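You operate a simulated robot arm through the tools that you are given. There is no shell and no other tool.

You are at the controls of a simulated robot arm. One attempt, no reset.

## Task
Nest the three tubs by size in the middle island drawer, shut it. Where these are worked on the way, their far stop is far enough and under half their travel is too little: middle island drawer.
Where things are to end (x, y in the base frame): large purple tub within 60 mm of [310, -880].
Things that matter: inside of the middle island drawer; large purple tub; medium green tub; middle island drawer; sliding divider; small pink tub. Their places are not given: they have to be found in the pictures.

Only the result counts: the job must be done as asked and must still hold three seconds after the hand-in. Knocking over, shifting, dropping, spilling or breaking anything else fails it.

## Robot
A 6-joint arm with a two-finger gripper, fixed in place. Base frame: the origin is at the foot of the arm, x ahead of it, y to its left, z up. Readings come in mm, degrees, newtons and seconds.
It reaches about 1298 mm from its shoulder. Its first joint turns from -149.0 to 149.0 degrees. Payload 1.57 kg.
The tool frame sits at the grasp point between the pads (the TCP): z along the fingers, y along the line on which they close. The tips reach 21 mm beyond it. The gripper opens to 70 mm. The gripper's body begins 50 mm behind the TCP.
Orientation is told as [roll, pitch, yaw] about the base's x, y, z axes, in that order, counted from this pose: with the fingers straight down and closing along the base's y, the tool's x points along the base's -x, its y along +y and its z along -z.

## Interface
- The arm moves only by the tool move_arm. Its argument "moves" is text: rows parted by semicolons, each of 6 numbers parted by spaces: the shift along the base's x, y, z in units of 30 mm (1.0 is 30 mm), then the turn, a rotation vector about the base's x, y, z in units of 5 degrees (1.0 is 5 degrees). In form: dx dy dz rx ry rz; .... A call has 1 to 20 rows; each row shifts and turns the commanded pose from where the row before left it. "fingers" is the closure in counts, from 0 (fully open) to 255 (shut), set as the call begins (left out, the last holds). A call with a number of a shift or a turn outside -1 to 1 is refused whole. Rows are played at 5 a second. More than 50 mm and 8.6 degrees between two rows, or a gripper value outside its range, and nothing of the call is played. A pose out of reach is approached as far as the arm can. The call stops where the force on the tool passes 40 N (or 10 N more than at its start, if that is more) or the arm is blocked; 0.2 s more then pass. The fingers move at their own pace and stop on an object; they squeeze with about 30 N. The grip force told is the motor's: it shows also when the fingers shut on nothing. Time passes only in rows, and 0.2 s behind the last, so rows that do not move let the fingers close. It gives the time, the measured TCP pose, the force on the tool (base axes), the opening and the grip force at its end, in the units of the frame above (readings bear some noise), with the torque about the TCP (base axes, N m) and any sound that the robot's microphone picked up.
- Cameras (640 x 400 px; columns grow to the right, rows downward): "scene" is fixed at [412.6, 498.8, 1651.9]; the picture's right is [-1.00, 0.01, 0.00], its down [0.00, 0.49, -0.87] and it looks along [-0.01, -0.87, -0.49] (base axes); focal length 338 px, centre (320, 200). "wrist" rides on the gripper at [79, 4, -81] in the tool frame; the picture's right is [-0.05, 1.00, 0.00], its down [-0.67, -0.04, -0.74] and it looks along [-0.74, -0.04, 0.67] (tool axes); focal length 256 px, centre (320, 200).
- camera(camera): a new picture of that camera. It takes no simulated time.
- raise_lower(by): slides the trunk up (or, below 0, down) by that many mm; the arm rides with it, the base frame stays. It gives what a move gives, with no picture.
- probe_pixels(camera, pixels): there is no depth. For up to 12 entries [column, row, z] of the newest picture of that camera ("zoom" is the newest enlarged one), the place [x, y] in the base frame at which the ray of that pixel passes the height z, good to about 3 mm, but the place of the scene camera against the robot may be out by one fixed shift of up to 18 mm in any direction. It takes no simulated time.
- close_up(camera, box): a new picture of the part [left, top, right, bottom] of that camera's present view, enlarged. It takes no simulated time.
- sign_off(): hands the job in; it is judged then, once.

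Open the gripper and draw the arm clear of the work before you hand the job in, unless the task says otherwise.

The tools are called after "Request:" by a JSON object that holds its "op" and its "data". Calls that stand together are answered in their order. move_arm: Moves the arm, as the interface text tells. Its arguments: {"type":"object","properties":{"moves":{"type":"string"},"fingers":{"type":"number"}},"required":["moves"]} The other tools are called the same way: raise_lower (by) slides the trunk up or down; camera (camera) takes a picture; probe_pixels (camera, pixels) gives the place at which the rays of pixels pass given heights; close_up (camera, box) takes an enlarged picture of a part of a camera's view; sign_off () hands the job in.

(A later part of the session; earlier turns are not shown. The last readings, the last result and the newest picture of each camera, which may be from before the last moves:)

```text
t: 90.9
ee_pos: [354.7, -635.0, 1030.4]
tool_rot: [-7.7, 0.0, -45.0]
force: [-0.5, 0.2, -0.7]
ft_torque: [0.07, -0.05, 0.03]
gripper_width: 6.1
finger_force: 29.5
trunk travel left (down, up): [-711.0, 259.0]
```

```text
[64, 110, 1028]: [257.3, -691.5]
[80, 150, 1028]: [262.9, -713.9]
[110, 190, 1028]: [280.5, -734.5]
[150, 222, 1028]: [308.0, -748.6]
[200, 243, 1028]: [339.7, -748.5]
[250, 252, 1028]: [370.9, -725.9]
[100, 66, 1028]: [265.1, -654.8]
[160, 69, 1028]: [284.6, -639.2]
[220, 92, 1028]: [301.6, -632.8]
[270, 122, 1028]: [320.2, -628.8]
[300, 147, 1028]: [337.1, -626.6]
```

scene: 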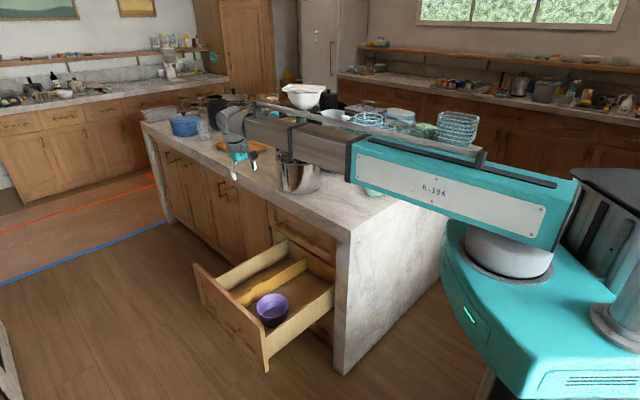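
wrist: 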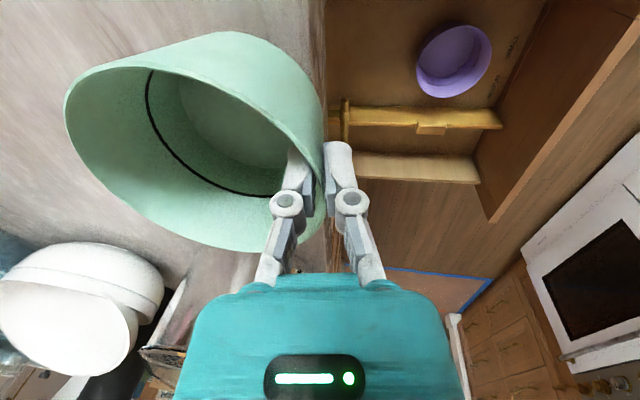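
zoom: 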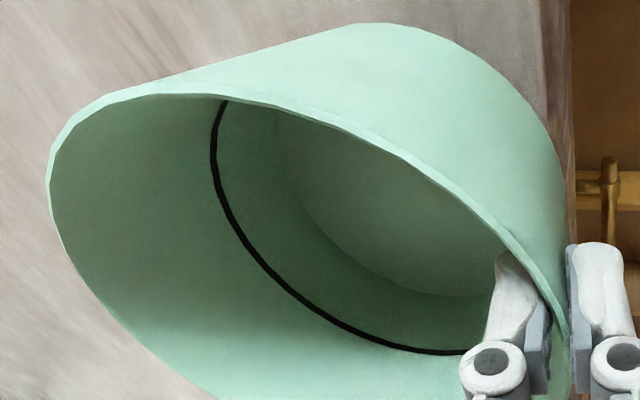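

In the hand, the green centre is at about (+9, -59.5) from the TCP in (s, m). To nest with a few mm of room for the outer finger I aim the TCP at about (632,-553) and move there.

Request:
{"op": "move_arm", "data": {"moves": "0.771 0.228 0 0 0 0;0.771 0.228 0 0 0 0;0.771 0.228 0 0 0 0;0.771 0.228 0 0 0 0;0.771 0.228 0 0 0 0;0.771 0.228 0 0 0 0;0.771 0.228 0 0 0 0;0.771 0.228 0 0 0 0;0.771 0.228 0 0 0 0;0.771 0.228 0 0 0 0;0.771 0.228 0 0 0 0;0.771 0.228 0 0 0 0;0 0 0 0 0 0"}}

Request:
{"op": "raise_lower", "data": {"by": -380}}

Request:
{"op": "camera", "data": {"camera": "wrist"}}

Request:
{"op": "close_up", "data": {"camera": "scene", "box": [220, 250, 332, 320]}}

```text
t: 93.7
ee_pos: [630.6, -556.1, 1031.0]
tool_rot: [-7.8, 0.0, -44.9]
force: [-0.4, 0.6, -1.2]
ft_torque: [0.03, -0.06, 0.01]
gripper_width: 5.8
finger_force: 30.2
trunk travel left (down, up): [-711.0, 259.0]
```

```text
t: 97.4
ee_pos: [631.4, -554.4, 651.2]
tool_rot: [-7.8, 0.0, -44.9]
force: [0.3, -0.2, -1.4]
ft_torque: [0.05, -0.06, 0.02]
gripper_width: 6.0
finger_force: 29.9
trunk travel left (down, up): [-331.0, 639.0]
```

```text
taken
```

wrist: 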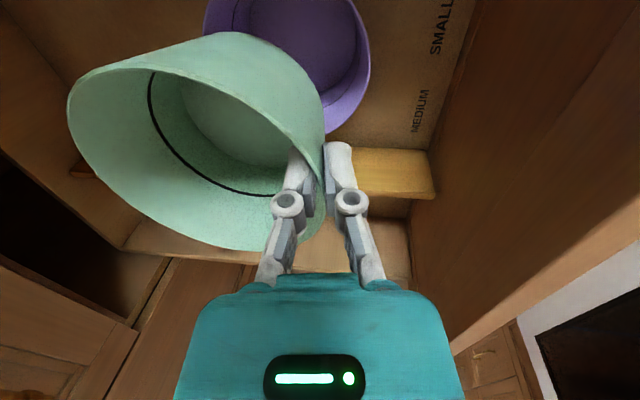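

```text
5.71 times, centred on (276, 285) of scene
```

zoom: 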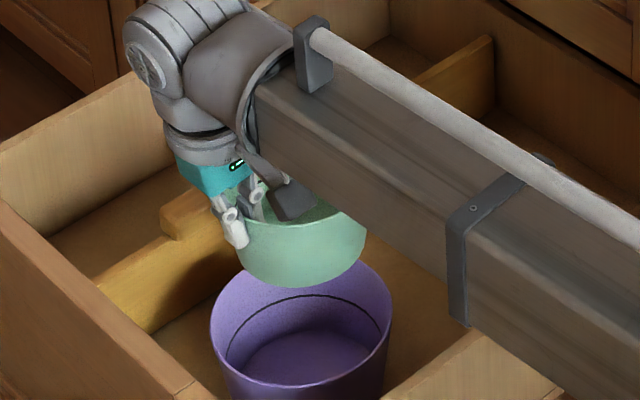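

Green hangs above purple. I check the purple rim's visible right edge in this view to verify alignment.

Request:
{"op": "close_up", "data": {"camera": "wrist", "box": [280, 0, 440, 100]}}

Request:
{"op": "probe_pixels", "data": {"camera": "wrist", "pixels": [[370, 62, 510], [366, 90, 510], [350, 115, 510], [335, 130, 510], [366, 35, 510], [353, 8, 510]]}}

```text
4.00 times, centred on (360, 50) of wrist
```

zoom: 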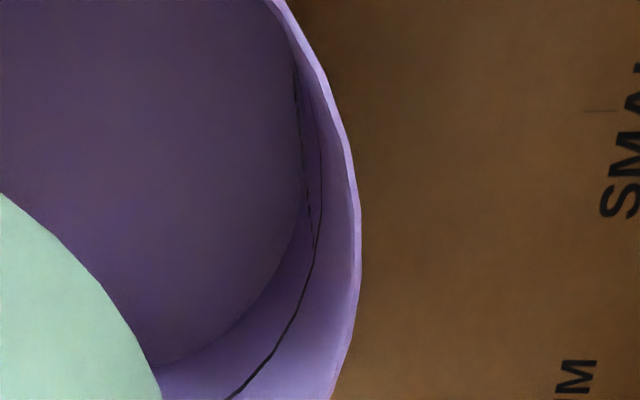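

```text
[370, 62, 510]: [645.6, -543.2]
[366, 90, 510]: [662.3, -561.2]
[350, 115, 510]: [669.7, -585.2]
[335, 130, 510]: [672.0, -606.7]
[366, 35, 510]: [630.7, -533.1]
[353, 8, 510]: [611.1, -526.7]
```

The fit agrees with the earlier centre (≈601,-597). I lower 100 mm so the green base enters the purple tub, then check.

Request:
{"op": "raise_lower", "data": {"by": -100}}

Request:
{"op": "camera", "data": {"camera": "wrist"}}

Request:
{"op": "close_up", "data": {"camera": "scene", "box": [220, 260, 332, 330]}}

```text
t: 98.7
ee_pos: [631.4, -555.3, 550.4]
tool_rot: [-7.9, 0.0, -45.0]
force: [0.8, -0.4, -1.7]
ft_torque: [0.04, -0.07, -0.03]
gripper_width: 6.2
finger_force: 30.0
trunk travel left (down, up): [-231.0, 739.0]
```

```text
taken
```

wrist: 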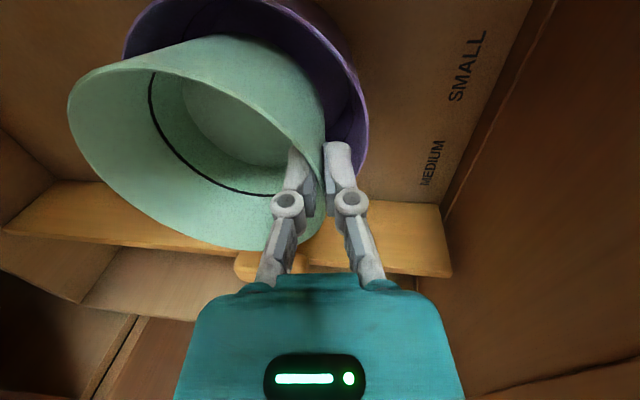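

```text
5.71 times, centred on (276, 295) of scene
```

zoom: 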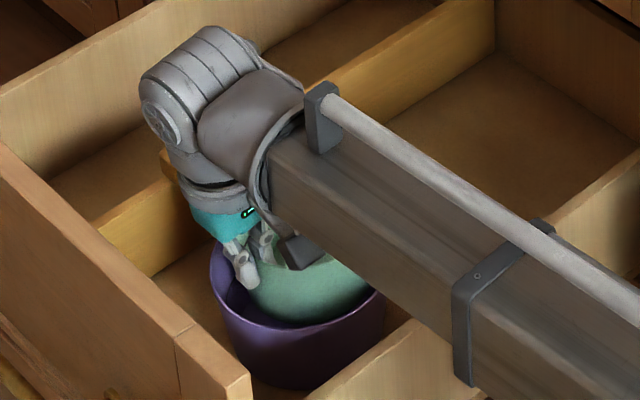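

No contact yet and the outer finger is inside the purple rim line (col 368). I continue down in smaller steps.

Request:
{"op": "raise_lower", "data": {"by": -15}}

Request:
{"op": "raise_lower", "data": {"by": -6}}

Request:
{"op": "camera", "data": {"camera": "wrist"}}

```text
t: 99.3
ee_pos: [631.1, -556.3, 535.3]
tool_rot: [-7.7, -0.1, -44.9]
force: [0.4, -0.8, -1.4]
ft_torque: [0.07, -0.04, 0.0]
gripper_width: 5.9
finger_force: 29.9
trunk travel left (down, up): [-216.0, 754.0]
```

```text
t: 99.9
ee_pos: [630.6, -554.3, 530.9]
tool_rot: [-7.8, 0.0, -44.8]
force: [0.0, 0.0, -1.0]
ft_torque: [0.06, -0.02, 0.0]
gripper_width: 6.0
finger_force: 30.4
trunk travel left (down, up): [-210.0, 760.0]
```

```text
taken
```

wrist: 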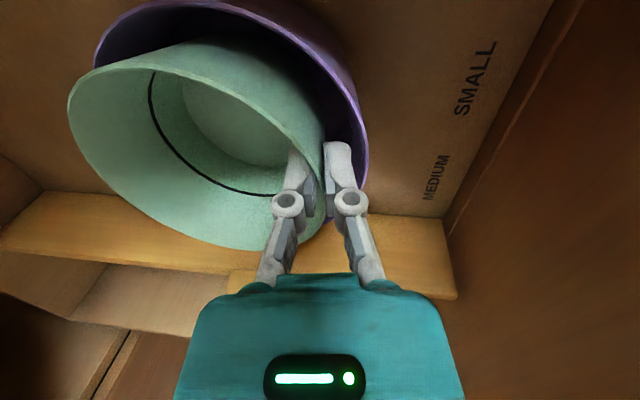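

Still free. Two more 6 mm steps.

Request:
{"op": "raise_lower", "data": {"by": -6}}

Request:
{"op": "raise_lower", "data": {"by": -5}}

Request:
{"op": "camera", "data": {"camera": "wrist"}}

```text
t: 100.4
ee_pos: [630.9, -554.5, 523.8]
tool_rot: [-7.7, 0.1, -44.9]
force: [-0.1, -0.2, -1.3]
ft_torque: [0.08, -0.03, -0.01]
gripper_width: 5.9
finger_force: 30.1
trunk travel left (down, up): [-204.0, 766.0]
```

```text
t: 101.0
ee_pos: [630.9, -555.7, 518.8]
tool_rot: [-7.8, 0.0, -44.9]
force: [-0.2, -0.3, -1.0]
ft_torque: [0.07, -0.04, 0.02]
gripper_width: 6.1
finger_force: 30.1
trunk travel left (down, up): [-199.0, 771.0]
```

```text
taken
```

wrist: 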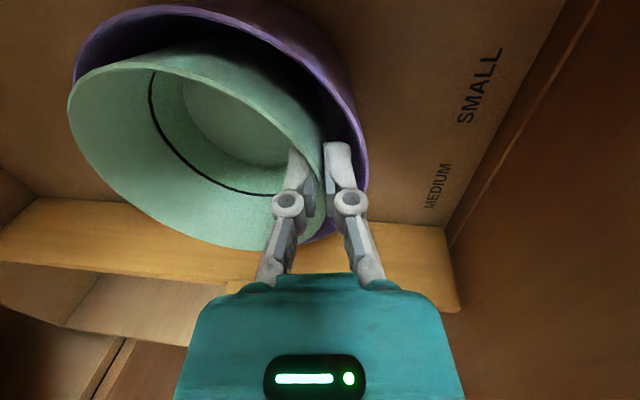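

Still no contact at z=519; outer finger sits inside the purple wall. I continue by 5 mm steps.

Request:
{"op": "raise_lower", "data": {"by": -5}}

Request:
{"op": "raise_lower", "data": {"by": -4}}

Request:
{"op": "camera", "data": {"camera": "wrist"}}

```text
t: 101.5
ee_pos: [630.8, -554.9, 513.9]
tool_rot: [-7.8, 0.0, -44.9]
force: [-0.5, 0.0, -1.2]
ft_torque: [0.06, -0.05, -0.02]
gripper_width: 5.9
finger_force: 29.9
trunk travel left (down, up): [-194.0, 776.0]
```

```text
t: 102.0
ee_pos: [630.2, -555.3, 509.0]
tool_rot: [-7.8, 0.1, -44.9]
force: [-0.3, 0.3, -0.5]
ft_torque: [0.05, -0.09, 0.01]
gripper_width: 6.1
finger_force: 30.0
trunk travel left (down, up): [-190.0, 780.0]
```

```text
taken
```

wrist: 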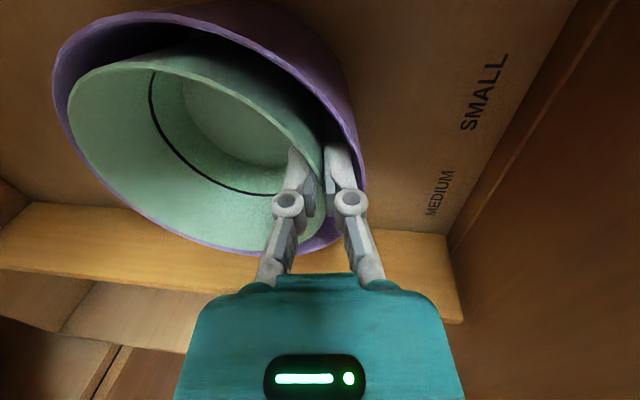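

Green's rim is now inside purple's outline. I go down a bit more (3 mm steps) looking for contact.

Request:
{"op": "raise_lower", "data": {"by": -3}}

Request:
{"op": "raise_lower", "data": {"by": -3}}

```text
t: 102.5
ee_pos: [630.6, -555.4, 506.1]
tool_rot: [-7.9, 0.0, -44.9]
force: [0.1, 1.0, -1.9]
ft_torque: [0.03, -0.04, 0.0]
gripper_width: 6.1
finger_force: 29.4
trunk travel left (down, up): [-187.0, 783.0]
```

```text
t: 103.1
ee_pos: [630.6, -554.9, 503.2]
tool_rot: [-7.8, 0.0, -44.9]
force: [0.5, 0.0, -0.6]
ft_torque: [0.05, -0.03, 0.0]
gripper_width: 6.3
finger_force: 29.8
trunk travel left (down, up): [-184.0, 786.0]
```

Request:
{"op": "raise_lower", "data": {"by": -3}}

Request:
{"op": "camera", "data": {"camera": "wrist"}}

```text
t: 103.6
ee_pos: [631.1, -555.3, 500.6]
tool_rot: [-7.8, 0.1, -45.0]
force: [-1.8, -1.3, 3.6]
ft_torque: [-0.21, 0.02, 0.03]
gripper_width: 6.0
finger_force: 29.8
trunk travel left (down, up): [-181.0, 789.0]
```

```text
taken
```

wrist: 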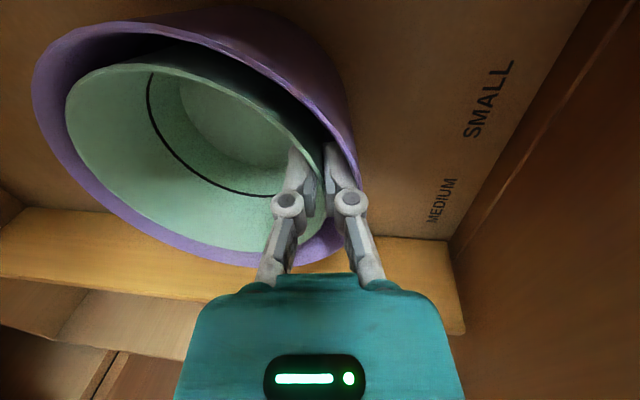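

Contact (Fz +3.6 N) — green is essentially seated. I open only partly (to ~15 mm) so the outer finger does not push the purple wall.

Request:
{"op": "move_arm", "data": {"moves": "0 0 0 0 0 0;0 0 0 0 0 0;0 0 0 0 0 0", "fingers": 200}}

Request:
{"op": "camera", "data": {"camera": "wrist"}}

```text
t: 104.4
ee_pos: [630.4, -555.7, 500.5]
tool_rot: [-7.7, 0.0, -44.9]
force: [-2.0, -1.0, 2.8]
ft_torque: [-0.02, -0.01, -0.04]
gripper_width: 13.9
finger_force: 0.1
trunk travel left (down, up): [-181.0, 789.0]
```

```text
taken
```

wrist: 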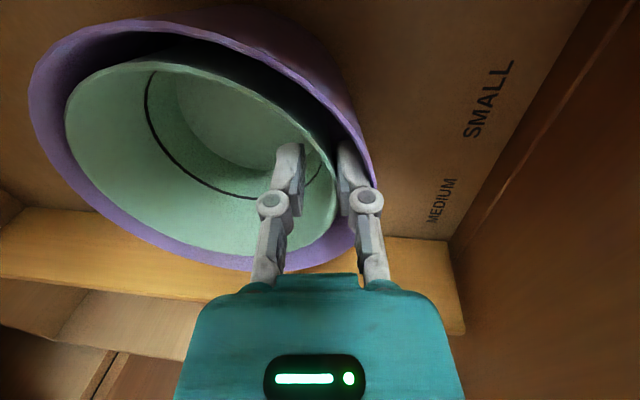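

Released to 13.9 mm; green's wall stands free between the fingers. I raise 12 mm and check.

Request:
{"op": "raise_lower", "data": {"by": 12}}

Request:
{"op": "camera", "data": {"camera": "wrist"}}

```text
t: 105.0
ee_pos: [630.7, -556.2, 513.6]
tool_rot: [-7.9, 0.0, -44.9]
force: [-0.2, -0.4, -2.7]
ft_torque: [0.07, -0.08, 0.02]
gripper_width: 15.4
finger_force: 0.3
trunk travel left (down, up): [-193.0, 777.0]
```

```text
taken
```

wrist: 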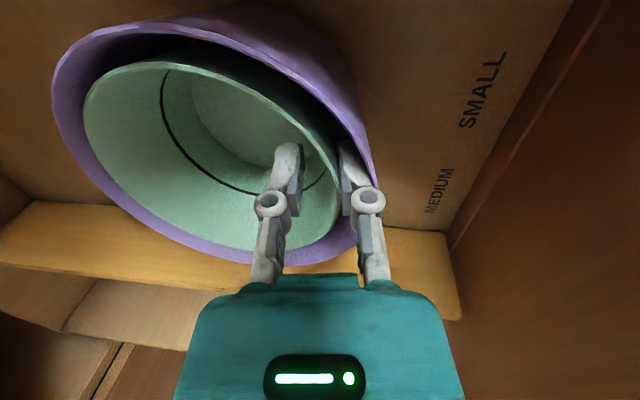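

Both tubs stayed put (they shift in the picture consistently with the lift). I raise another 15 mm.

Request:
{"op": "raise_lower", "data": {"by": 15}}

Request:
{"op": "camera", "data": {"camera": "wrist"}}

```text
t: 105.6
ee_pos: [631.4, -554.6, 527.6]
tool_rot: [-7.8, 0.0, -44.9]
force: [-0.3, -0.2, -2.5]
ft_torque: [0.08, -0.08, 0.01]
gripper_width: 15.2
finger_force: 0.3
trunk travel left (down, up): [-208.0, 762.0]
```

```text
taken
```

wrist: 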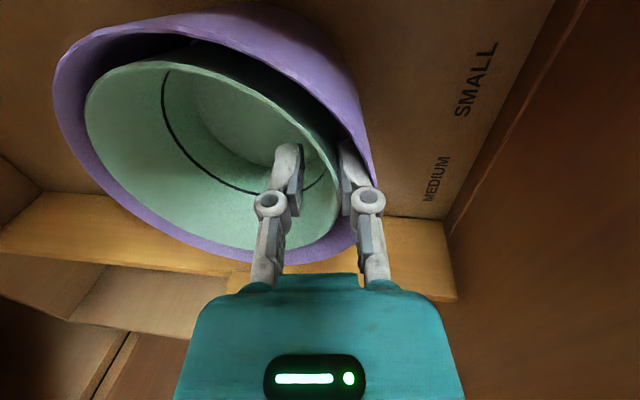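

The tubs did not move in the picture while the divider did — they are being lifted along (Fz -2.5 N), so the outer finger is wedged between the two walls. I zoom in to see the contact before lowering back.

Request:
{"op": "close_up", "data": {"camera": "wrist", "box": [220, 110, 412, 230]}}

Request:
{"op": "close_up", "data": {"camera": "scene", "box": [220, 260, 332, 330]}}

```text
3.33 times, centred on (316, 170) of wrist
```

zoom: 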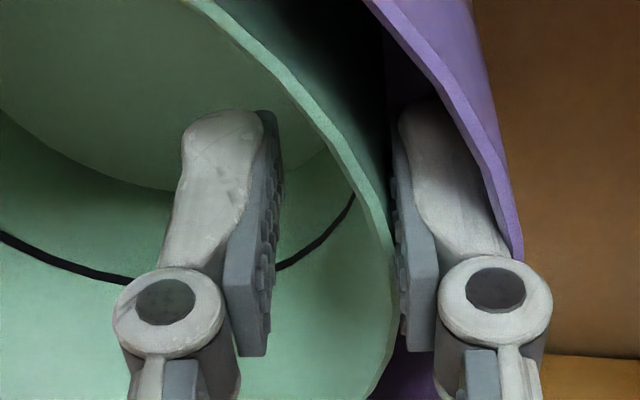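

```text
5.71 times, centred on (276, 295) of scene
```

zoom: 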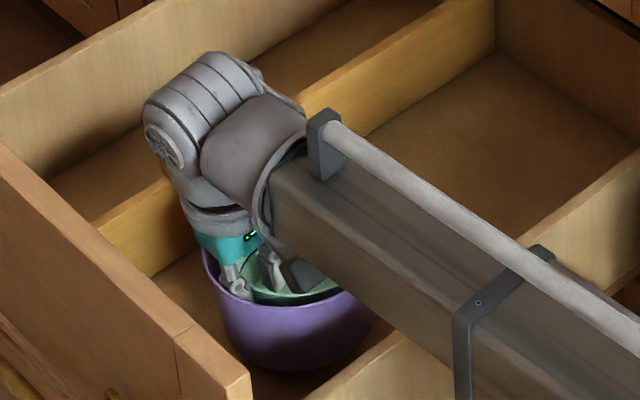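

The outer finger is jammed between green's and purple's walls. I lower the pair back to the floor, then re-grip green and lift it out of the jam for a cleaner release from higher up.

Request:
{"op": "raise_lower", "data": {"by": -20}}

Request:
{"op": "raise_lower", "data": {"by": -5}}

Request:
{"op": "camera", "data": {"camera": "wrist"}}

```text
t: 106.3
ee_pos: [630.8, -555.6, 507.9]
tool_rot: [-7.8, 0.0, -44.9]
force: [0.4, 0.8, -2.2]
ft_torque: [0.09, -0.07, 0.0]
gripper_width: 15.4
finger_force: 0.1
trunk travel left (down, up): [-188.0, 782.0]
```

```text
t: 106.8
ee_pos: [630.7, -555.5, 502.9]
tool_rot: [-7.8, 0.1, -45.0]
force: [-0.9, 0.8, -1.2]
ft_torque: [0.06, -0.01, 0.01]
gripper_width: 15.3
finger_force: 0.1
trunk travel left (down, up): [-183.0, 787.0]
```

```text
taken
```

wrist: 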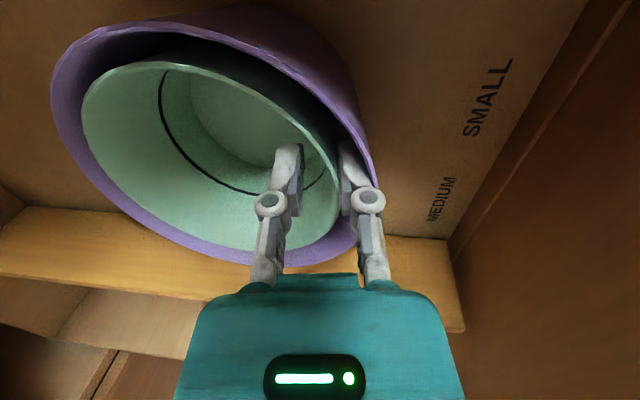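

Partly supported now. I lower 5 mm more to rest it fully.

Request:
{"op": "raise_lower", "data": {"by": -5}}

Request:
{"op": "raise_lower", "data": {"by": -3}}

Request:
{"op": "camera", "data": {"camera": "wrist"}}

```text
t: 107.4
ee_pos: [630.5, -553.8, 499.1]
tool_rot: [-7.7, 0.0, -44.9]
force: [-0.4, 0.6, 8.1]
ft_torque: [0.11, -0.15, 0.03]
gripper_width: 14.7
finger_force: 0.1
trunk travel left (down, up): [-178.0, 792.0]
```

```text
t: 107.9
ee_pos: [630.6, -555.2, 495.8]
tool_rot: [-7.8, 0.0, -44.9]
force: [-1.1, 1.7, 13.1]
ft_torque: [0.22, -0.25, 0.02]
gripper_width: 14.6
finger_force: 0.0
trunk travel left (down, up): [-175.0, 795.0]
```

```text
taken
```

wrist: 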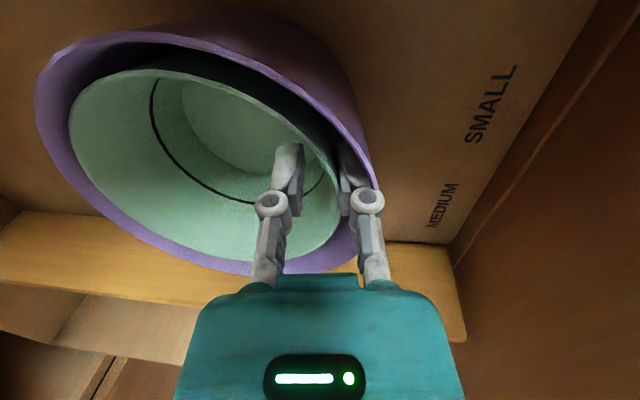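

The pair rests on the floor. I close on green's wall while shifting the TCP ~4 mm outward so the outer finger stays in place and the inner finger comes to the wall.

Request:
{"op": "move_arm", "data": {"moves": "0.094 0.094 0 0 0 0;0 0 0 0 0 0;0 0 0 0 0 0;0 0 0 0 0 0", "fingers": 255}}

Request:
{"op": "raise_lower", "data": {"by": 8}}

Request:
{"op": "camera", "data": {"camera": "wrist"}}

```text
t: 108.9
ee_pos: [633.2, -552.5, 496.0]
tool_rot: [-7.7, 0.0, -44.9]
force: [-0.3, -1.7, 1.4]
ft_torque: [-0.14, 0.1, 0.09]
gripper_width: 6.2
finger_force: 29.4
trunk travel left (down, up): [-175.0, 795.0]
```

```text
t: 109.5
ee_pos: [632.2, -551.6, 503.4]
tool_rot: [-7.7, -0.1, -44.9]
force: [0.0, 0.3, -3.5]
ft_torque: [0.13, -0.07, 0.01]
gripper_width: 5.8
finger_force: 30.1
trunk travel left (down, up): [-183.0, 787.0]
```

```text
taken
```

wrist: 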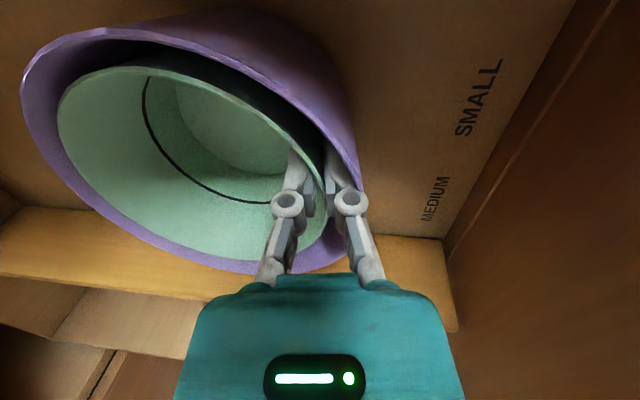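

Gripped on green (5.8 mm). I lift another 8 mm and check whether purple stays down.

Request:
{"op": "raise_lower", "data": {"by": 8}}

Request:
{"op": "camera", "data": {"camera": "wrist"}}

Request:
{"op": "close_up", "data": {"camera": "scene", "box": [220, 260, 332, 330]}}

```text
t: 110.0
ee_pos: [633.5, -551.8, 510.2]
tool_rot: [-7.8, 0.0, -44.9]
force: [-0.1, 0.6, -2.8]
ft_torque: [0.1, -0.08, 0.02]
gripper_width: 5.9
finger_force: 30.3
trunk travel left (down, up): [-191.0, 779.0]
```

```text
taken
```

wrist: 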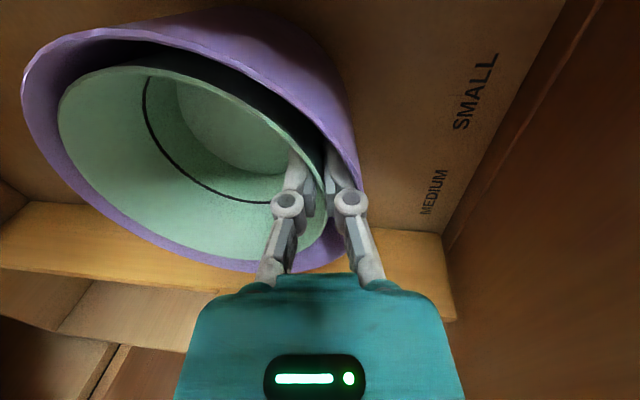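

```text
5.71 times, centred on (276, 295) of scene
```

zoom: 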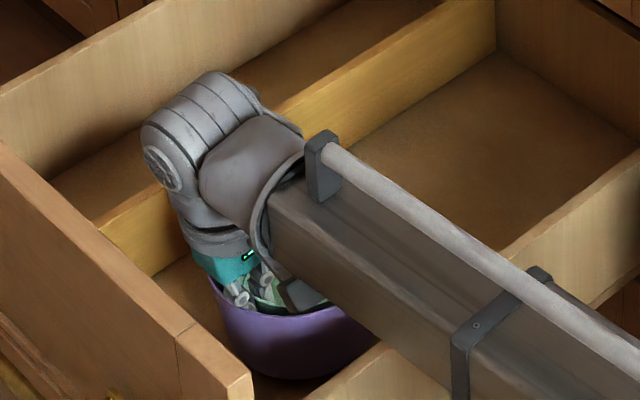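

Purple is still stuck to green and the finger. I look closely at the contact region before choosing how to free it.

Request:
{"op": "close_up", "data": {"camera": "wrist", "box": [240, 100, 400, 200]}}

Request:
{"op": "close_up", "data": {"camera": "wrist", "box": [0, 20, 256, 180]}}

Request:
{"op": "close_up", "data": {"camera": "wrist", "box": [150, 170, 410, 332]}}

```text
4.00 times, centred on (320, 150) of wrist
```

zoom: 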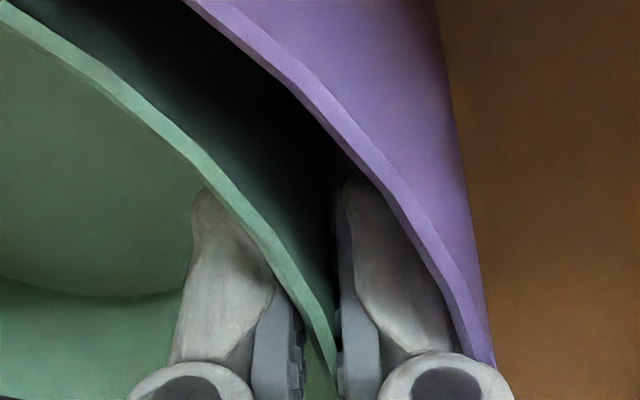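

```text
2.50 times, centred on (128, 100) of wrist
```

zoom: 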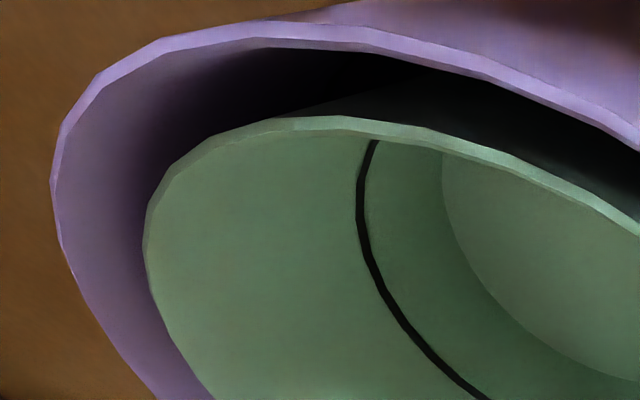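

```text
2.46 times, centred on (280, 251) of wrist
```

zoom: 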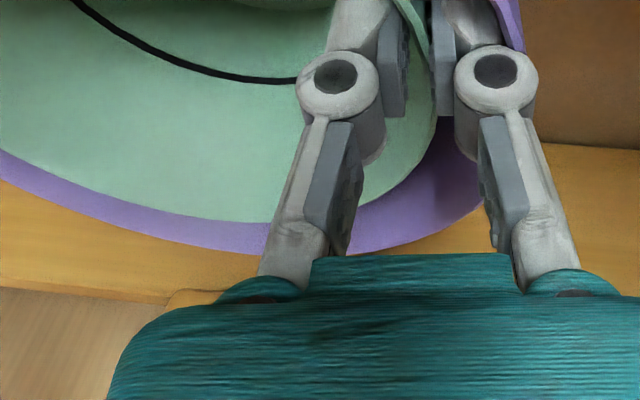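

There is clear gap around the rims, so the jam is between the outer finger (front wall) and green's low far edge. I lower to the floor and relieve it by tilting the gripper back ~4° so green's base swings away from purple's far wall.

Request:
{"op": "raise_lower", "data": {"by": -9}}

Request:
{"op": "move_arm", "data": {"moves": "0 0 0 0.283 -0.283 0;0 0 0 0.283 -0.283 0;0 0 0 0 0 0"}}

Request:
{"op": "raise_lower", "data": {"by": 8}}

Request:
{"op": "camera", "data": {"camera": "wrist"}}

```text
t: 110.6
ee_pos: [633.6, -551.9, 501.3]
tool_rot: [-7.8, -0.1, -44.9]
force: [0.1, 0.0, -1.8]
ft_torque: [0.08, -0.06, 0.03]
gripper_width: 6.1
finger_force: 29.5
trunk travel left (down, up): [-182.0, 788.0]
```

```text
t: 111.4
ee_pos: [633.8, -552.5, 500.3]
tool_rot: [-3.8, 0.0, -44.9]
force: [-1.2, 0.8, 4.6]
ft_torque: [-0.47, 0.45, -0.05]
gripper_width: 6.1
finger_force: 29.9
trunk travel left (down, up): [-182.0, 788.0]
```

```text
t: 112.0
ee_pos: [632.8, -552.4, 508.5]
tool_rot: [-3.8, 0.0, -44.9]
force: [0.9, -0.9, 0.0]
ft_torque: [0.05, -0.04, 0.0]
gripper_width: 5.9
finger_force: 30.1
trunk travel left (down, up): [-190.0, 780.0]
```

```text
taken
```

wrist: 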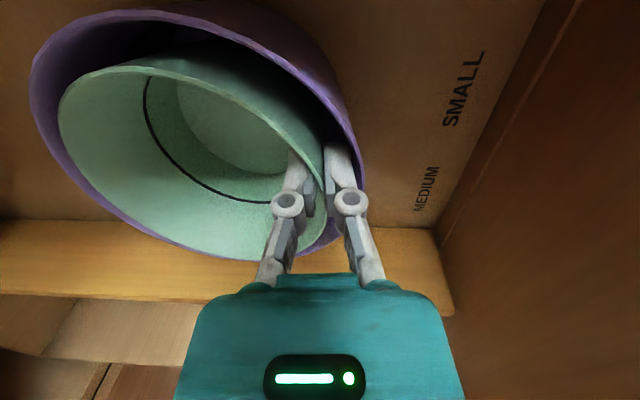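

Freed: Fz back to ~0 and purple stays down while green hangs 4° far-side-low. I raise green to z≈521 so that on release it drops clear of the fingertips.

Request:
{"op": "raise_lower", "data": {"by": 13}}

Request:
{"op": "camera", "data": {"camera": "wrist"}}

Request:
{"op": "close_up", "data": {"camera": "scene", "box": [220, 260, 332, 330]}}

```text
t: 112.6
ee_pos: [632.6, -552.5, 523.2]
tool_rot: [-3.9, -0.1, -44.9]
force: [0.1, 0.1, -1.2]
ft_torque: [0.06, -0.04, 0.01]
gripper_width: 5.9
finger_force: 29.7
trunk travel left (down, up): [-203.0, 767.0]
```

```text
taken
```

wrist: 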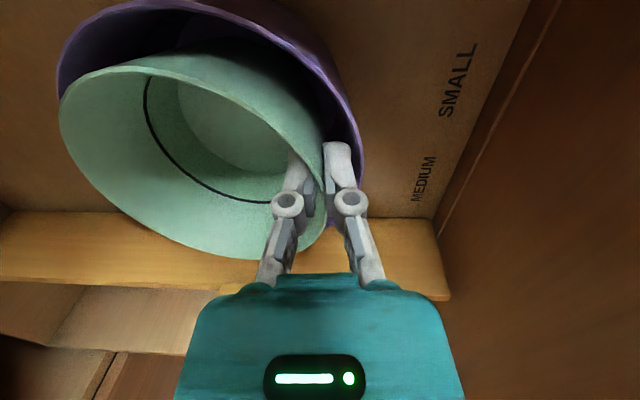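

```text
5.71 times, centred on (276, 295) of scene
```

zoom: 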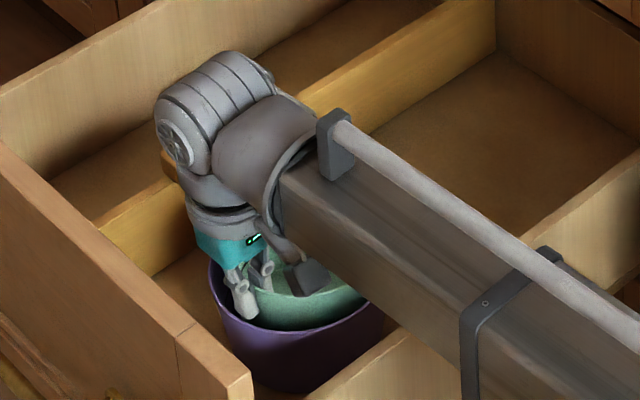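

There's ~5 mm between the outer finger and purple's wall. I lower 3 mm and open to ~14 mm to let green drop into its seat.

Request:
{"op": "raise_lower", "data": {"by": -3}}

Request:
{"op": "move_arm", "data": {"moves": "0 0 0 0 0 0;0 0 0 0 0 0;0 0 0 0 0 0", "fingers": 205}}

Request:
{"op": "camera", "data": {"camera": "wrist"}}

```text
t: 113.1
ee_pos: [633.7, -552.1, 519.3]
tool_rot: [-3.8, 0.1, -44.9]
force: [-0.2, 0.2, -0.9]
ft_torque: [0.06, -0.04, 0.0]
gripper_width: 5.9
finger_force: 29.7
trunk travel left (down, up): [-200.0, 770.0]
```

```text
t: 113.9
ee_pos: [634.0, -553.1, 518.4]
tool_rot: [-3.9, 0.0, -44.7]
force: [-0.9, -0.3, 0.1]
ft_torque: [-0.01, 0.01, 0.02]
gripper_width: 12.8
finger_force: 0.1
trunk travel left (down, up): [-200.0, 770.0]
```

```text
taken
```

wrist: 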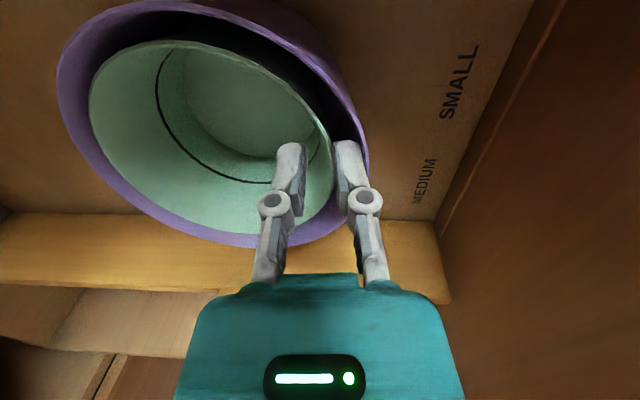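

Green dropped into purple (Fz ≈ 0). I raise 15 mm and verify the tubs stay down.

Request:
{"op": "raise_lower", "data": {"by": 12}}

Request:
{"op": "camera", "data": {"camera": "wrist"}}

```text
t: 114.5
ee_pos: [634.2, -552.5, 531.2]
tool_rot: [-3.8, 0.0, -44.9]
force: [0.5, -0.4, -0.2]
ft_torque: [0.01, 0.01, 0.0]
gripper_width: 13.9
finger_force: 0.1
trunk travel left (down, up): [-212.0, 758.0]
```

```text
taken
```

wrist: 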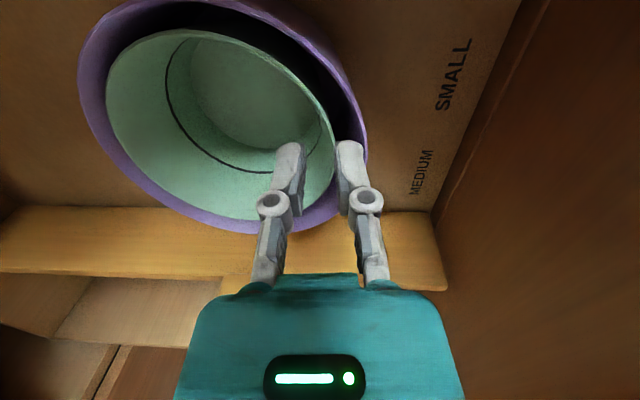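

The tubs stay down. I rise further (+130) and look at the nest.

Request:
{"op": "raise_lower", "data": {"by": 150}}

Request:
{"op": "camera", "data": {"camera": "wrist"}}

Request:
{"op": "close_up", "data": {"camera": "wrist", "box": [190, 0, 382, 120]}}

Request:
{"op": "close_up", "data": {"camera": "scene", "box": [224, 276, 320, 336]}}

```text
t: 116.2
ee_pos: [633.0, -552.9, 680.6]
tool_rot: [-3.8, 0.0, -45.0]
force: [0.1, -0.3, 0.1]
ft_torque: [0.01, 0.02, 0.0]
gripper_width: 13.6
finger_force: 0.0
trunk travel left (down, up): [-362.0, 608.0]
```

```text
taken
```

wrist: 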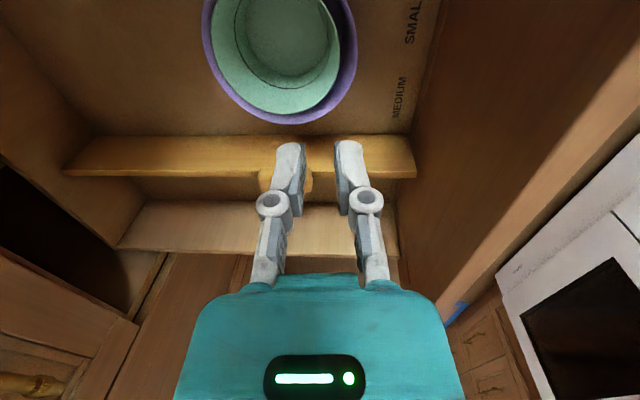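

```text
3.33 times, centred on (286, 60) of wrist
```

zoom: 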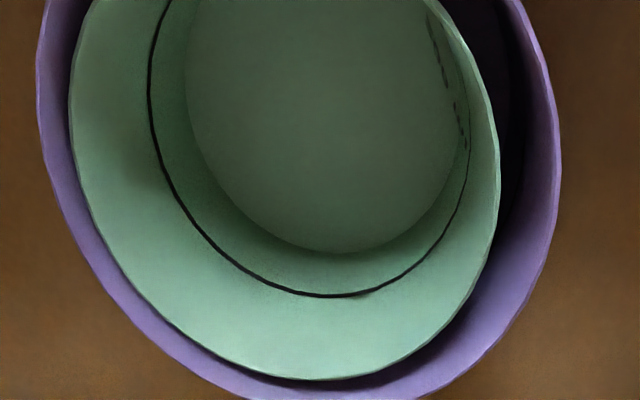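

```text
6.67 times, centred on (272, 306) of scene
```

zoom: 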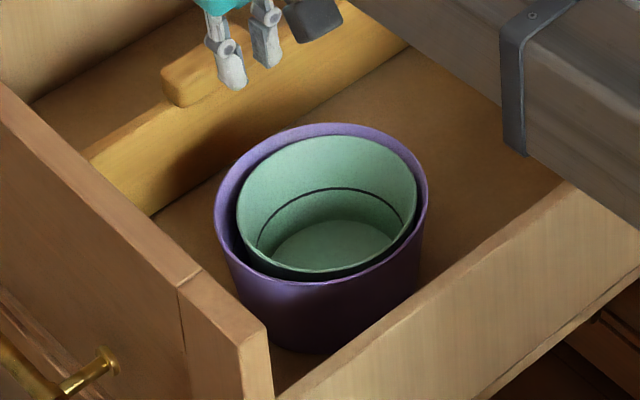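

Green is seated inside purple and upright. Now I go up and over to the pink tub, reopening the fingers and restoring the 8° tilt on the way.

Request:
{"op": "raise_lower", "data": {"by": 400}}

Request:
{"op": "raise_lower", "data": {"by": 107}}

Request:
{"op": "move_arm", "data": {"moves": "-0.997 -0.7 0 -0.028 0.028 0;-0.997 -0.7 0 -0.028 0.028 0;-0.997 -0.7 0 -0.028 0.028 0;-0.997 -0.7 0 -0.028 0.028 0;-0.997 -0.7 0 -0.028 0.028 0;-0.997 -0.7 0 -0.028 0.028 0;-0.997 -0.7 0 -0.028 0.028 0;-0.997 -0.7 0 -0.028 0.028 0;-0.997 -0.7 0 -0.028 0.028 0;-0.997 -0.7 0 -0.028 0.028 0;-0.997 -0.7 0 -0.028 0.028 0;-0.997 -0.7 0 -0.028 0.028 0;-0.997 -0.7 0 -0.028 0.028 0;-0.997 -0.7 0 -0.028 0.028 0;-0.997 -0.7 0 -0.028 0.028 0;-0.997 -0.7 0 -0.028 0.028 0;-0.997 -0.7 0 -0.028 0.028 0;-0.997 -0.7 0 -0.028 0.028 0;-0.997 -0.7 0 -0.028 0.028 0;-0.997 -0.7 0 -0.028 0.028 0", "fingers": 0}}

Request:
{"op": "camera", "data": {"camera": "wrist"}}

Request:
{"op": "close_up", "data": {"camera": "wrist", "box": [190, 0, 382, 120]}}

```text
t: 120.1
ee_pos: [633.2, -553.8, 1080.6]
tool_rot: [-3.8, -0.1, -44.9]
force: [-0.8, -0.6, -0.9]
ft_torque: [-0.01, 0.01, 0.0]
gripper_width: 13.9
finger_force: 0.0
trunk travel left (down, up): [-762.0, 208.0]
```

```text
t: 121.5
ee_pos: [633.1, -552.2, 1188.5]
tool_rot: [-3.8, -0.1, -44.9]
force: [0.5, 0.4, 0.0]
ft_torque: [-0.01, -0.02, 0.0]
gripper_width: 13.8
finger_force: 0.0
trunk travel left (down, up): [-869.0, 101.0]
```

```text
t: 125.7
ee_pos: [34.3, -972.9, 1189.0]
tool_rot: [-7.7, 0.0, -44.9]
force: [-0.3, -0.5, -0.6]
ft_torque: [-0.01, 0.0, -0.02]
gripper_width: 69.7
finger_force: 0.0
trunk travel left (down, up): [-869.0, 101.0]
```

```text
taken
```

wrist: 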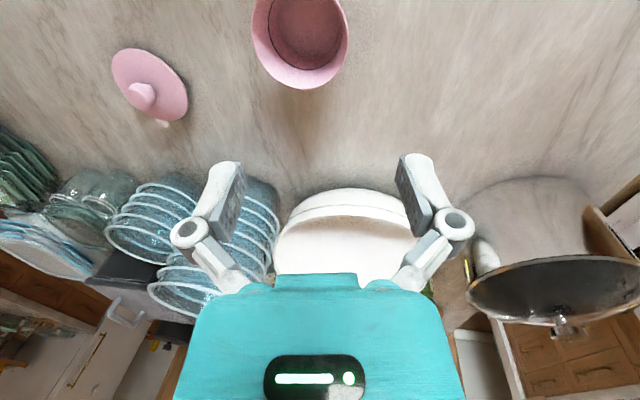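

```text
3.33 times, centred on (286, 60) of wrist
```

zoom: 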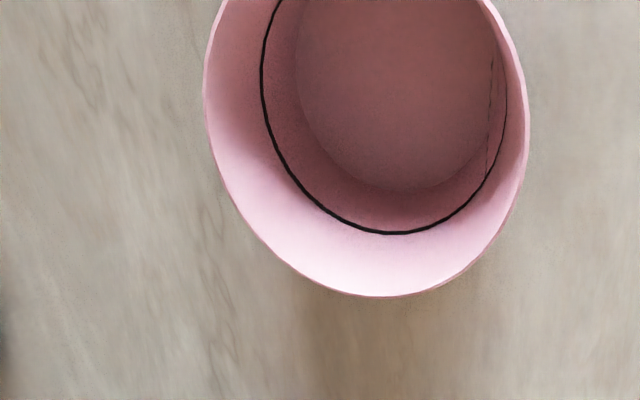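

Pink rim extremes: right (348.8,33), left (251,25), bottom (305.5,89). I probe at z≈975.

Request:
{"op": "probe_pixels", "data": {"camera": "wrist", "pixels": [[348.8, 33, 975], [251.2, 25.5, 975], [305.5, 89, 975], [348.8, 33, 965], [251.2, 25.5, 965], [305.5, 89, 965]]}}

```text
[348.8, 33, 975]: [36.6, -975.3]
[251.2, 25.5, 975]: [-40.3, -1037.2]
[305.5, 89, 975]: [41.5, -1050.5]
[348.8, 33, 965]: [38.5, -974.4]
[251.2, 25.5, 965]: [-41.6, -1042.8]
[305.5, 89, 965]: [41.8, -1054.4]
```

Pink: R≈49, front wall at m≈-665, centre s≈725. I shift the TCP 14 mm along the front direction to line up with the tub's axis and lower 165 mm.

Request:
{"op": "move_arm", "data": {"moves": "0.342 -0.342 0 0 0 0;0 0 0 0 0 0"}}

Request:
{"op": "raise_lower", "data": {"by": -165}}

Request:
{"op": "camera", "data": {"camera": "wrist"}}

Request:
{"op": "close_up", "data": {"camera": "wrist", "box": [190, 60, 430, 210]}}

Request:
{"op": "camera", "data": {"camera": "scene"}}

```text
t: 126.3
ee_pos: [45.2, -982.3, 1190.5]
tool_rot: [-7.8, 0.0, -44.9]
force: [0.0, 0.3, 0.1]
ft_torque: [-0.01, 0.0, 0.0]
gripper_width: 70.0
finger_force: 0.0
trunk travel left (down, up): [-869.0, 101.0]
```

```text
t: 128.2
ee_pos: [45.5, -982.7, 1023.1]
tool_rot: [-7.8, 0.0, -44.9]
force: [-0.6, 1.2, 0.6]
ft_torque: [-0.03, 0.03, 0.01]
gripper_width: 69.8
finger_force: 0.1
trunk travel left (down, up): [-704.0, 266.0]
```

```text
taken
```

wrist: 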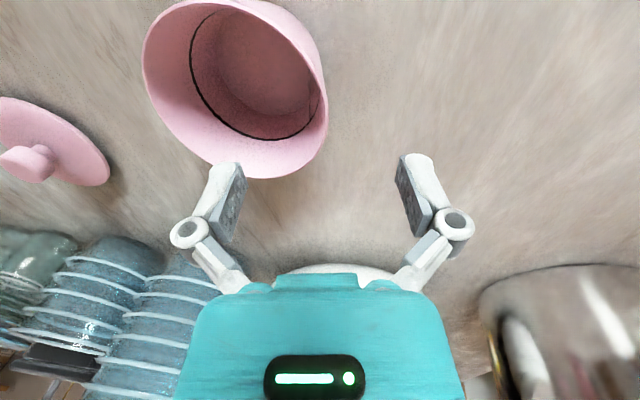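

```text
2.67 times, centred on (310, 135) of wrist
```

zoom: 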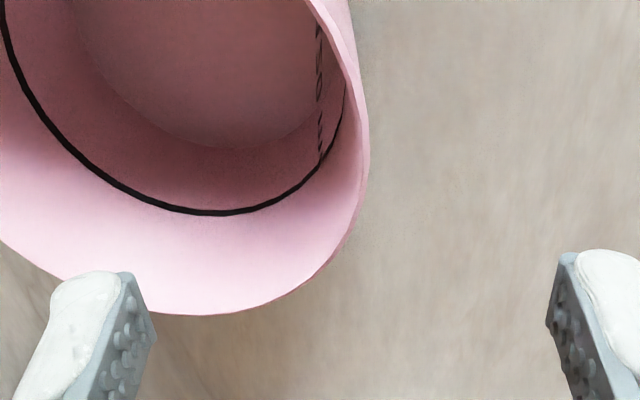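

```text
taken
```

scene: 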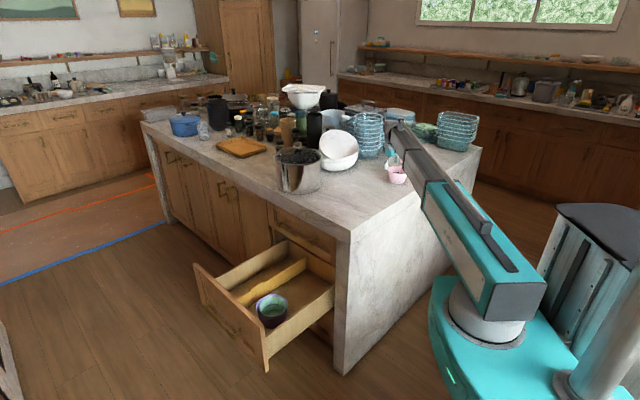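

The rim looks ~57 mm below the TCP (z≈966). I nudge 3 mm inward and lower 40 mm, then look again.

Request:
{"op": "move_arm", "data": {"moves": "-0.07 -0.07 0 0 0 0;0 0 0 0 0 0"}}

Request:
{"op": "raise_lower", "data": {"by": -40}}

Request:
{"op": "camera", "data": {"camera": "wrist"}}

Request:
{"op": "close_up", "data": {"camera": "wrist", "box": [190, 90, 430, 240]}}

```text
t: 128.8
ee_pos: [42.7, -984.6, 1024.3]
tool_rot: [-7.7, 0.1, -44.8]
force: [0.0, -0.8, -0.6]
ft_torque: [-0.02, 0.02, -0.04]
gripper_width: 69.9
finger_force: 0.0
trunk travel left (down, up): [-704.0, 266.0]
```

```text
t: 129.6
ee_pos: [43.2, -982.9, 983.8]
tool_rot: [-7.9, 0.0, -44.9]
force: [-0.6, -1.7, 0.0]
ft_torque: [0.05, -0.03, 0.03]
gripper_width: 70.1
finger_force: 0.1
trunk travel left (down, up): [-664.0, 306.0]
```

```text
taken
```

wrist: 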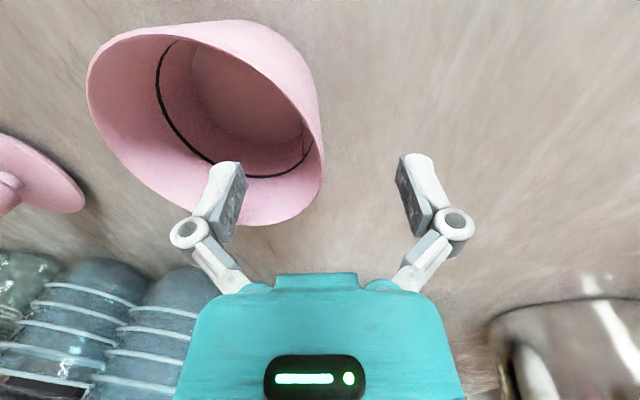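

```text
2.67 times, centred on (310, 165) of wrist
```

zoom: 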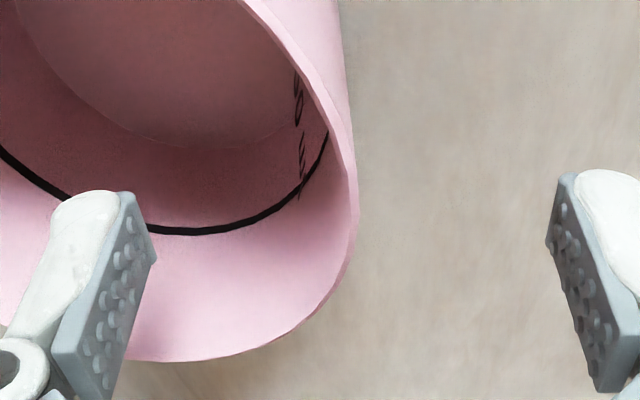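

The rim is ~13-15 mm below the TCP, and centred. I lower 7 mm (tips ~13 mm below the rim) and close.

Request:
{"op": "raise_lower", "data": {"by": -7}}

Request:
{"op": "move_arm", "data": {"moves": "0 0 0 0 0 0;0 0 0 0 0 0;0 0 0 0 0 0;0 0 0 0 0 0;0 0 0 0 0 0;0 0 0 0 0 0", "fingers": 255}}

Request:
{"op": "camera", "data": {"camera": "wrist"}}

Request:
{"op": "close_up", "data": {"camera": "wrist", "box": [240, 110, 400, 210]}}

```text
t: 130.1
ee_pos: [44.0, -984.0, 977.4]
tool_rot: [-7.9, 0.0, -44.9]
force: [-0.3, 0.1, -0.4]
ft_torque: [-0.01, 0.01, 0.0]
gripper_width: 70.2
finger_force: 0.0
trunk travel left (down, up): [-657.0, 313.0]
```

```text
t: 131.5
ee_pos: [43.3, -983.0, 978.2]
tool_rot: [-7.8, 0.0, -45.0]
force: [-2.8, -3.0, 8.9]
ft_torque: [-0.75, 0.28, -0.16]
gripper_width: 6.0
finger_force: 30.5
trunk travel left (down, up): [-657.0, 313.0]
```

```text
taken
```

wrist: 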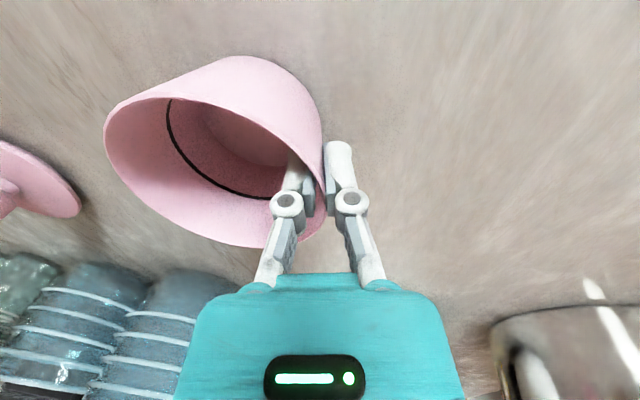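

```text
4.00 times, centred on (320, 160) of wrist
```

zoom: 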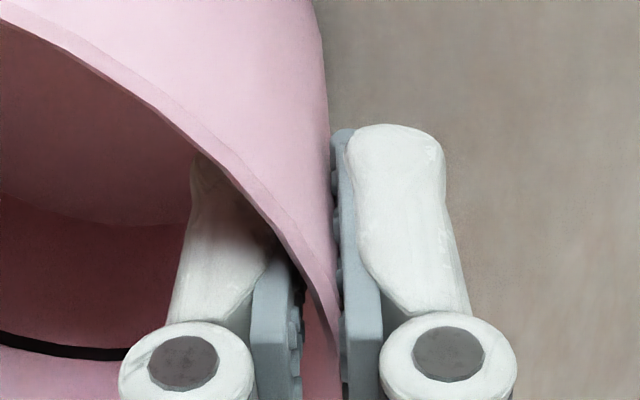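

Gripped; the tub rotated slightly to align with the pads. I lift 40 mm and look at its attitude.

Request:
{"op": "raise_lower", "data": {"by": 40}}

Request:
{"op": "camera", "data": {"camera": "wrist"}}

Request:
{"op": "close_up", "data": {"camera": "scene", "box": [340, 120, 452, 190]}}

```text
t: 132.4
ee_pos: [43.2, -984.1, 1016.3]
tool_rot: [-7.9, 0.0, -44.9]
force: [0.0, 0.0, -1.2]
ft_torque: [0.03, -0.05, 0.0]
gripper_width: 5.9
finger_force: 29.5
trunk travel left (down, up): [-697.0, 273.0]
```

```text
taken
```

wrist: 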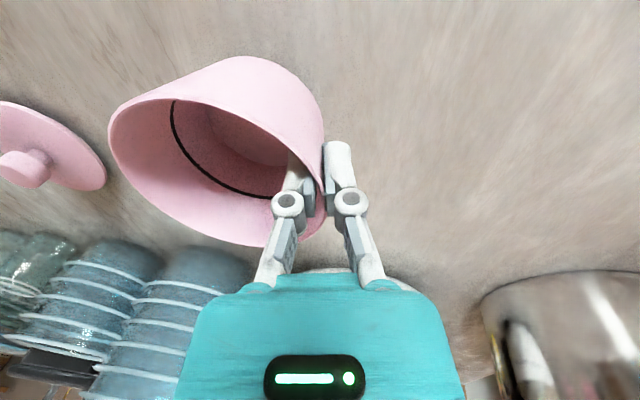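

```text
5.71 times, centred on (396, 155) of scene
```

zoom: 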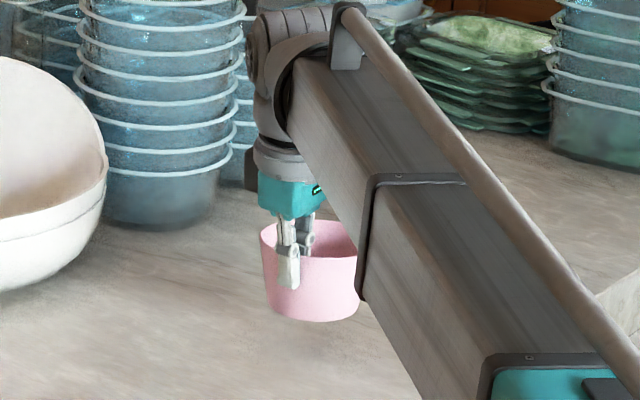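

Held at 5.9 mm, 1.2 N, hanging nearly level. I measure its rim relative to the gripper from this view for the nesting offset.

Request:
{"op": "close_up", "data": {"camera": "wrist", "box": [80, 40, 340, 202]}}

Request:
{"op": "close_up", "data": {"camera": "wrist", "box": [80, 100, 340, 262]}}

```text
2.46 times, centred on (210, 121) of wrist
```

zoom: 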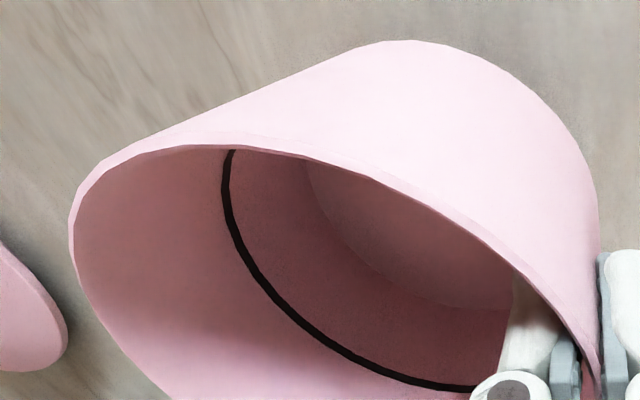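

```text
2.46 times, centred on (210, 181) of wrist
```

zoom: 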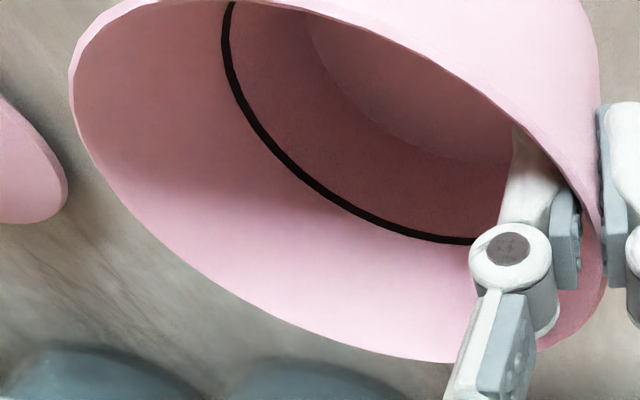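

The pink centre sits about +9 (s), -48 (m) from the TCP, rim about level with the TCP. I carry it to the same viewing waypoint to measure the nest.

Request:
{"op": "move_arm", "data": {"moves": "0.865 0.969 0 0 0 0;0.865 0.969 0 0 0 0;0.865 0.969 0 0 0 0;0.865 0.969 0 0 0 0;0.865 0.969 0 0 0 0;0.865 0.969 0 0 0 0;0.865 0.969 0 0 0 0;0.865 0.969 0 0 0 0;0.865 0.969 0 0 0 0;0.865 0.969 0 0 0 0;0.865 0.969 0 0 0 0;0.865 0.969 0 0 0 0;0 0 0 0 0 0"}}

Request:
{"op": "camera", "data": {"camera": "wrist"}}

Request:
{"op": "close_up", "data": {"camera": "wrist", "box": [392, 15, 520, 95]}}

```text
t: 135.2
ee_pos: [357.1, -636.2, 1016.7]
tool_rot: [-7.9, 0.1, -45.0]
force: [-0.3, 0.7, -1.4]
ft_torque: [0.03, -0.01, -0.02]
gripper_width: 5.8
finger_force: 29.8
trunk travel left (down, up): [-697.0, 273.0]
```

```text
taken
```

wrist: 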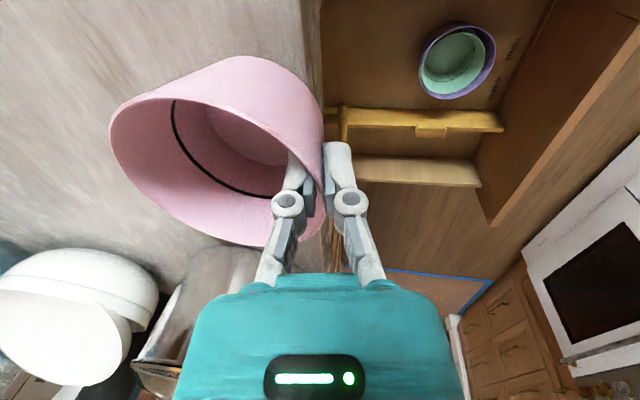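

```text
5.00 times, centred on (456, 55) of wrist
```

zoom: 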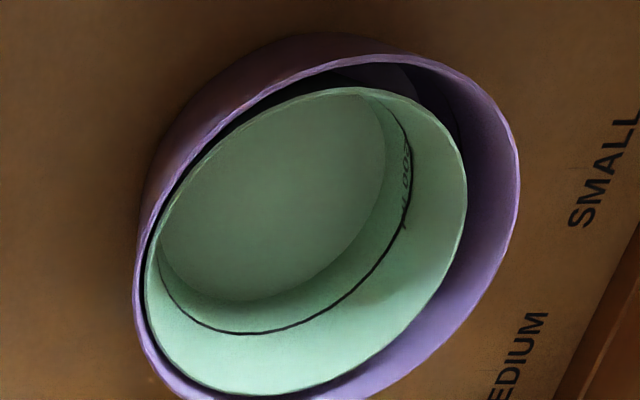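

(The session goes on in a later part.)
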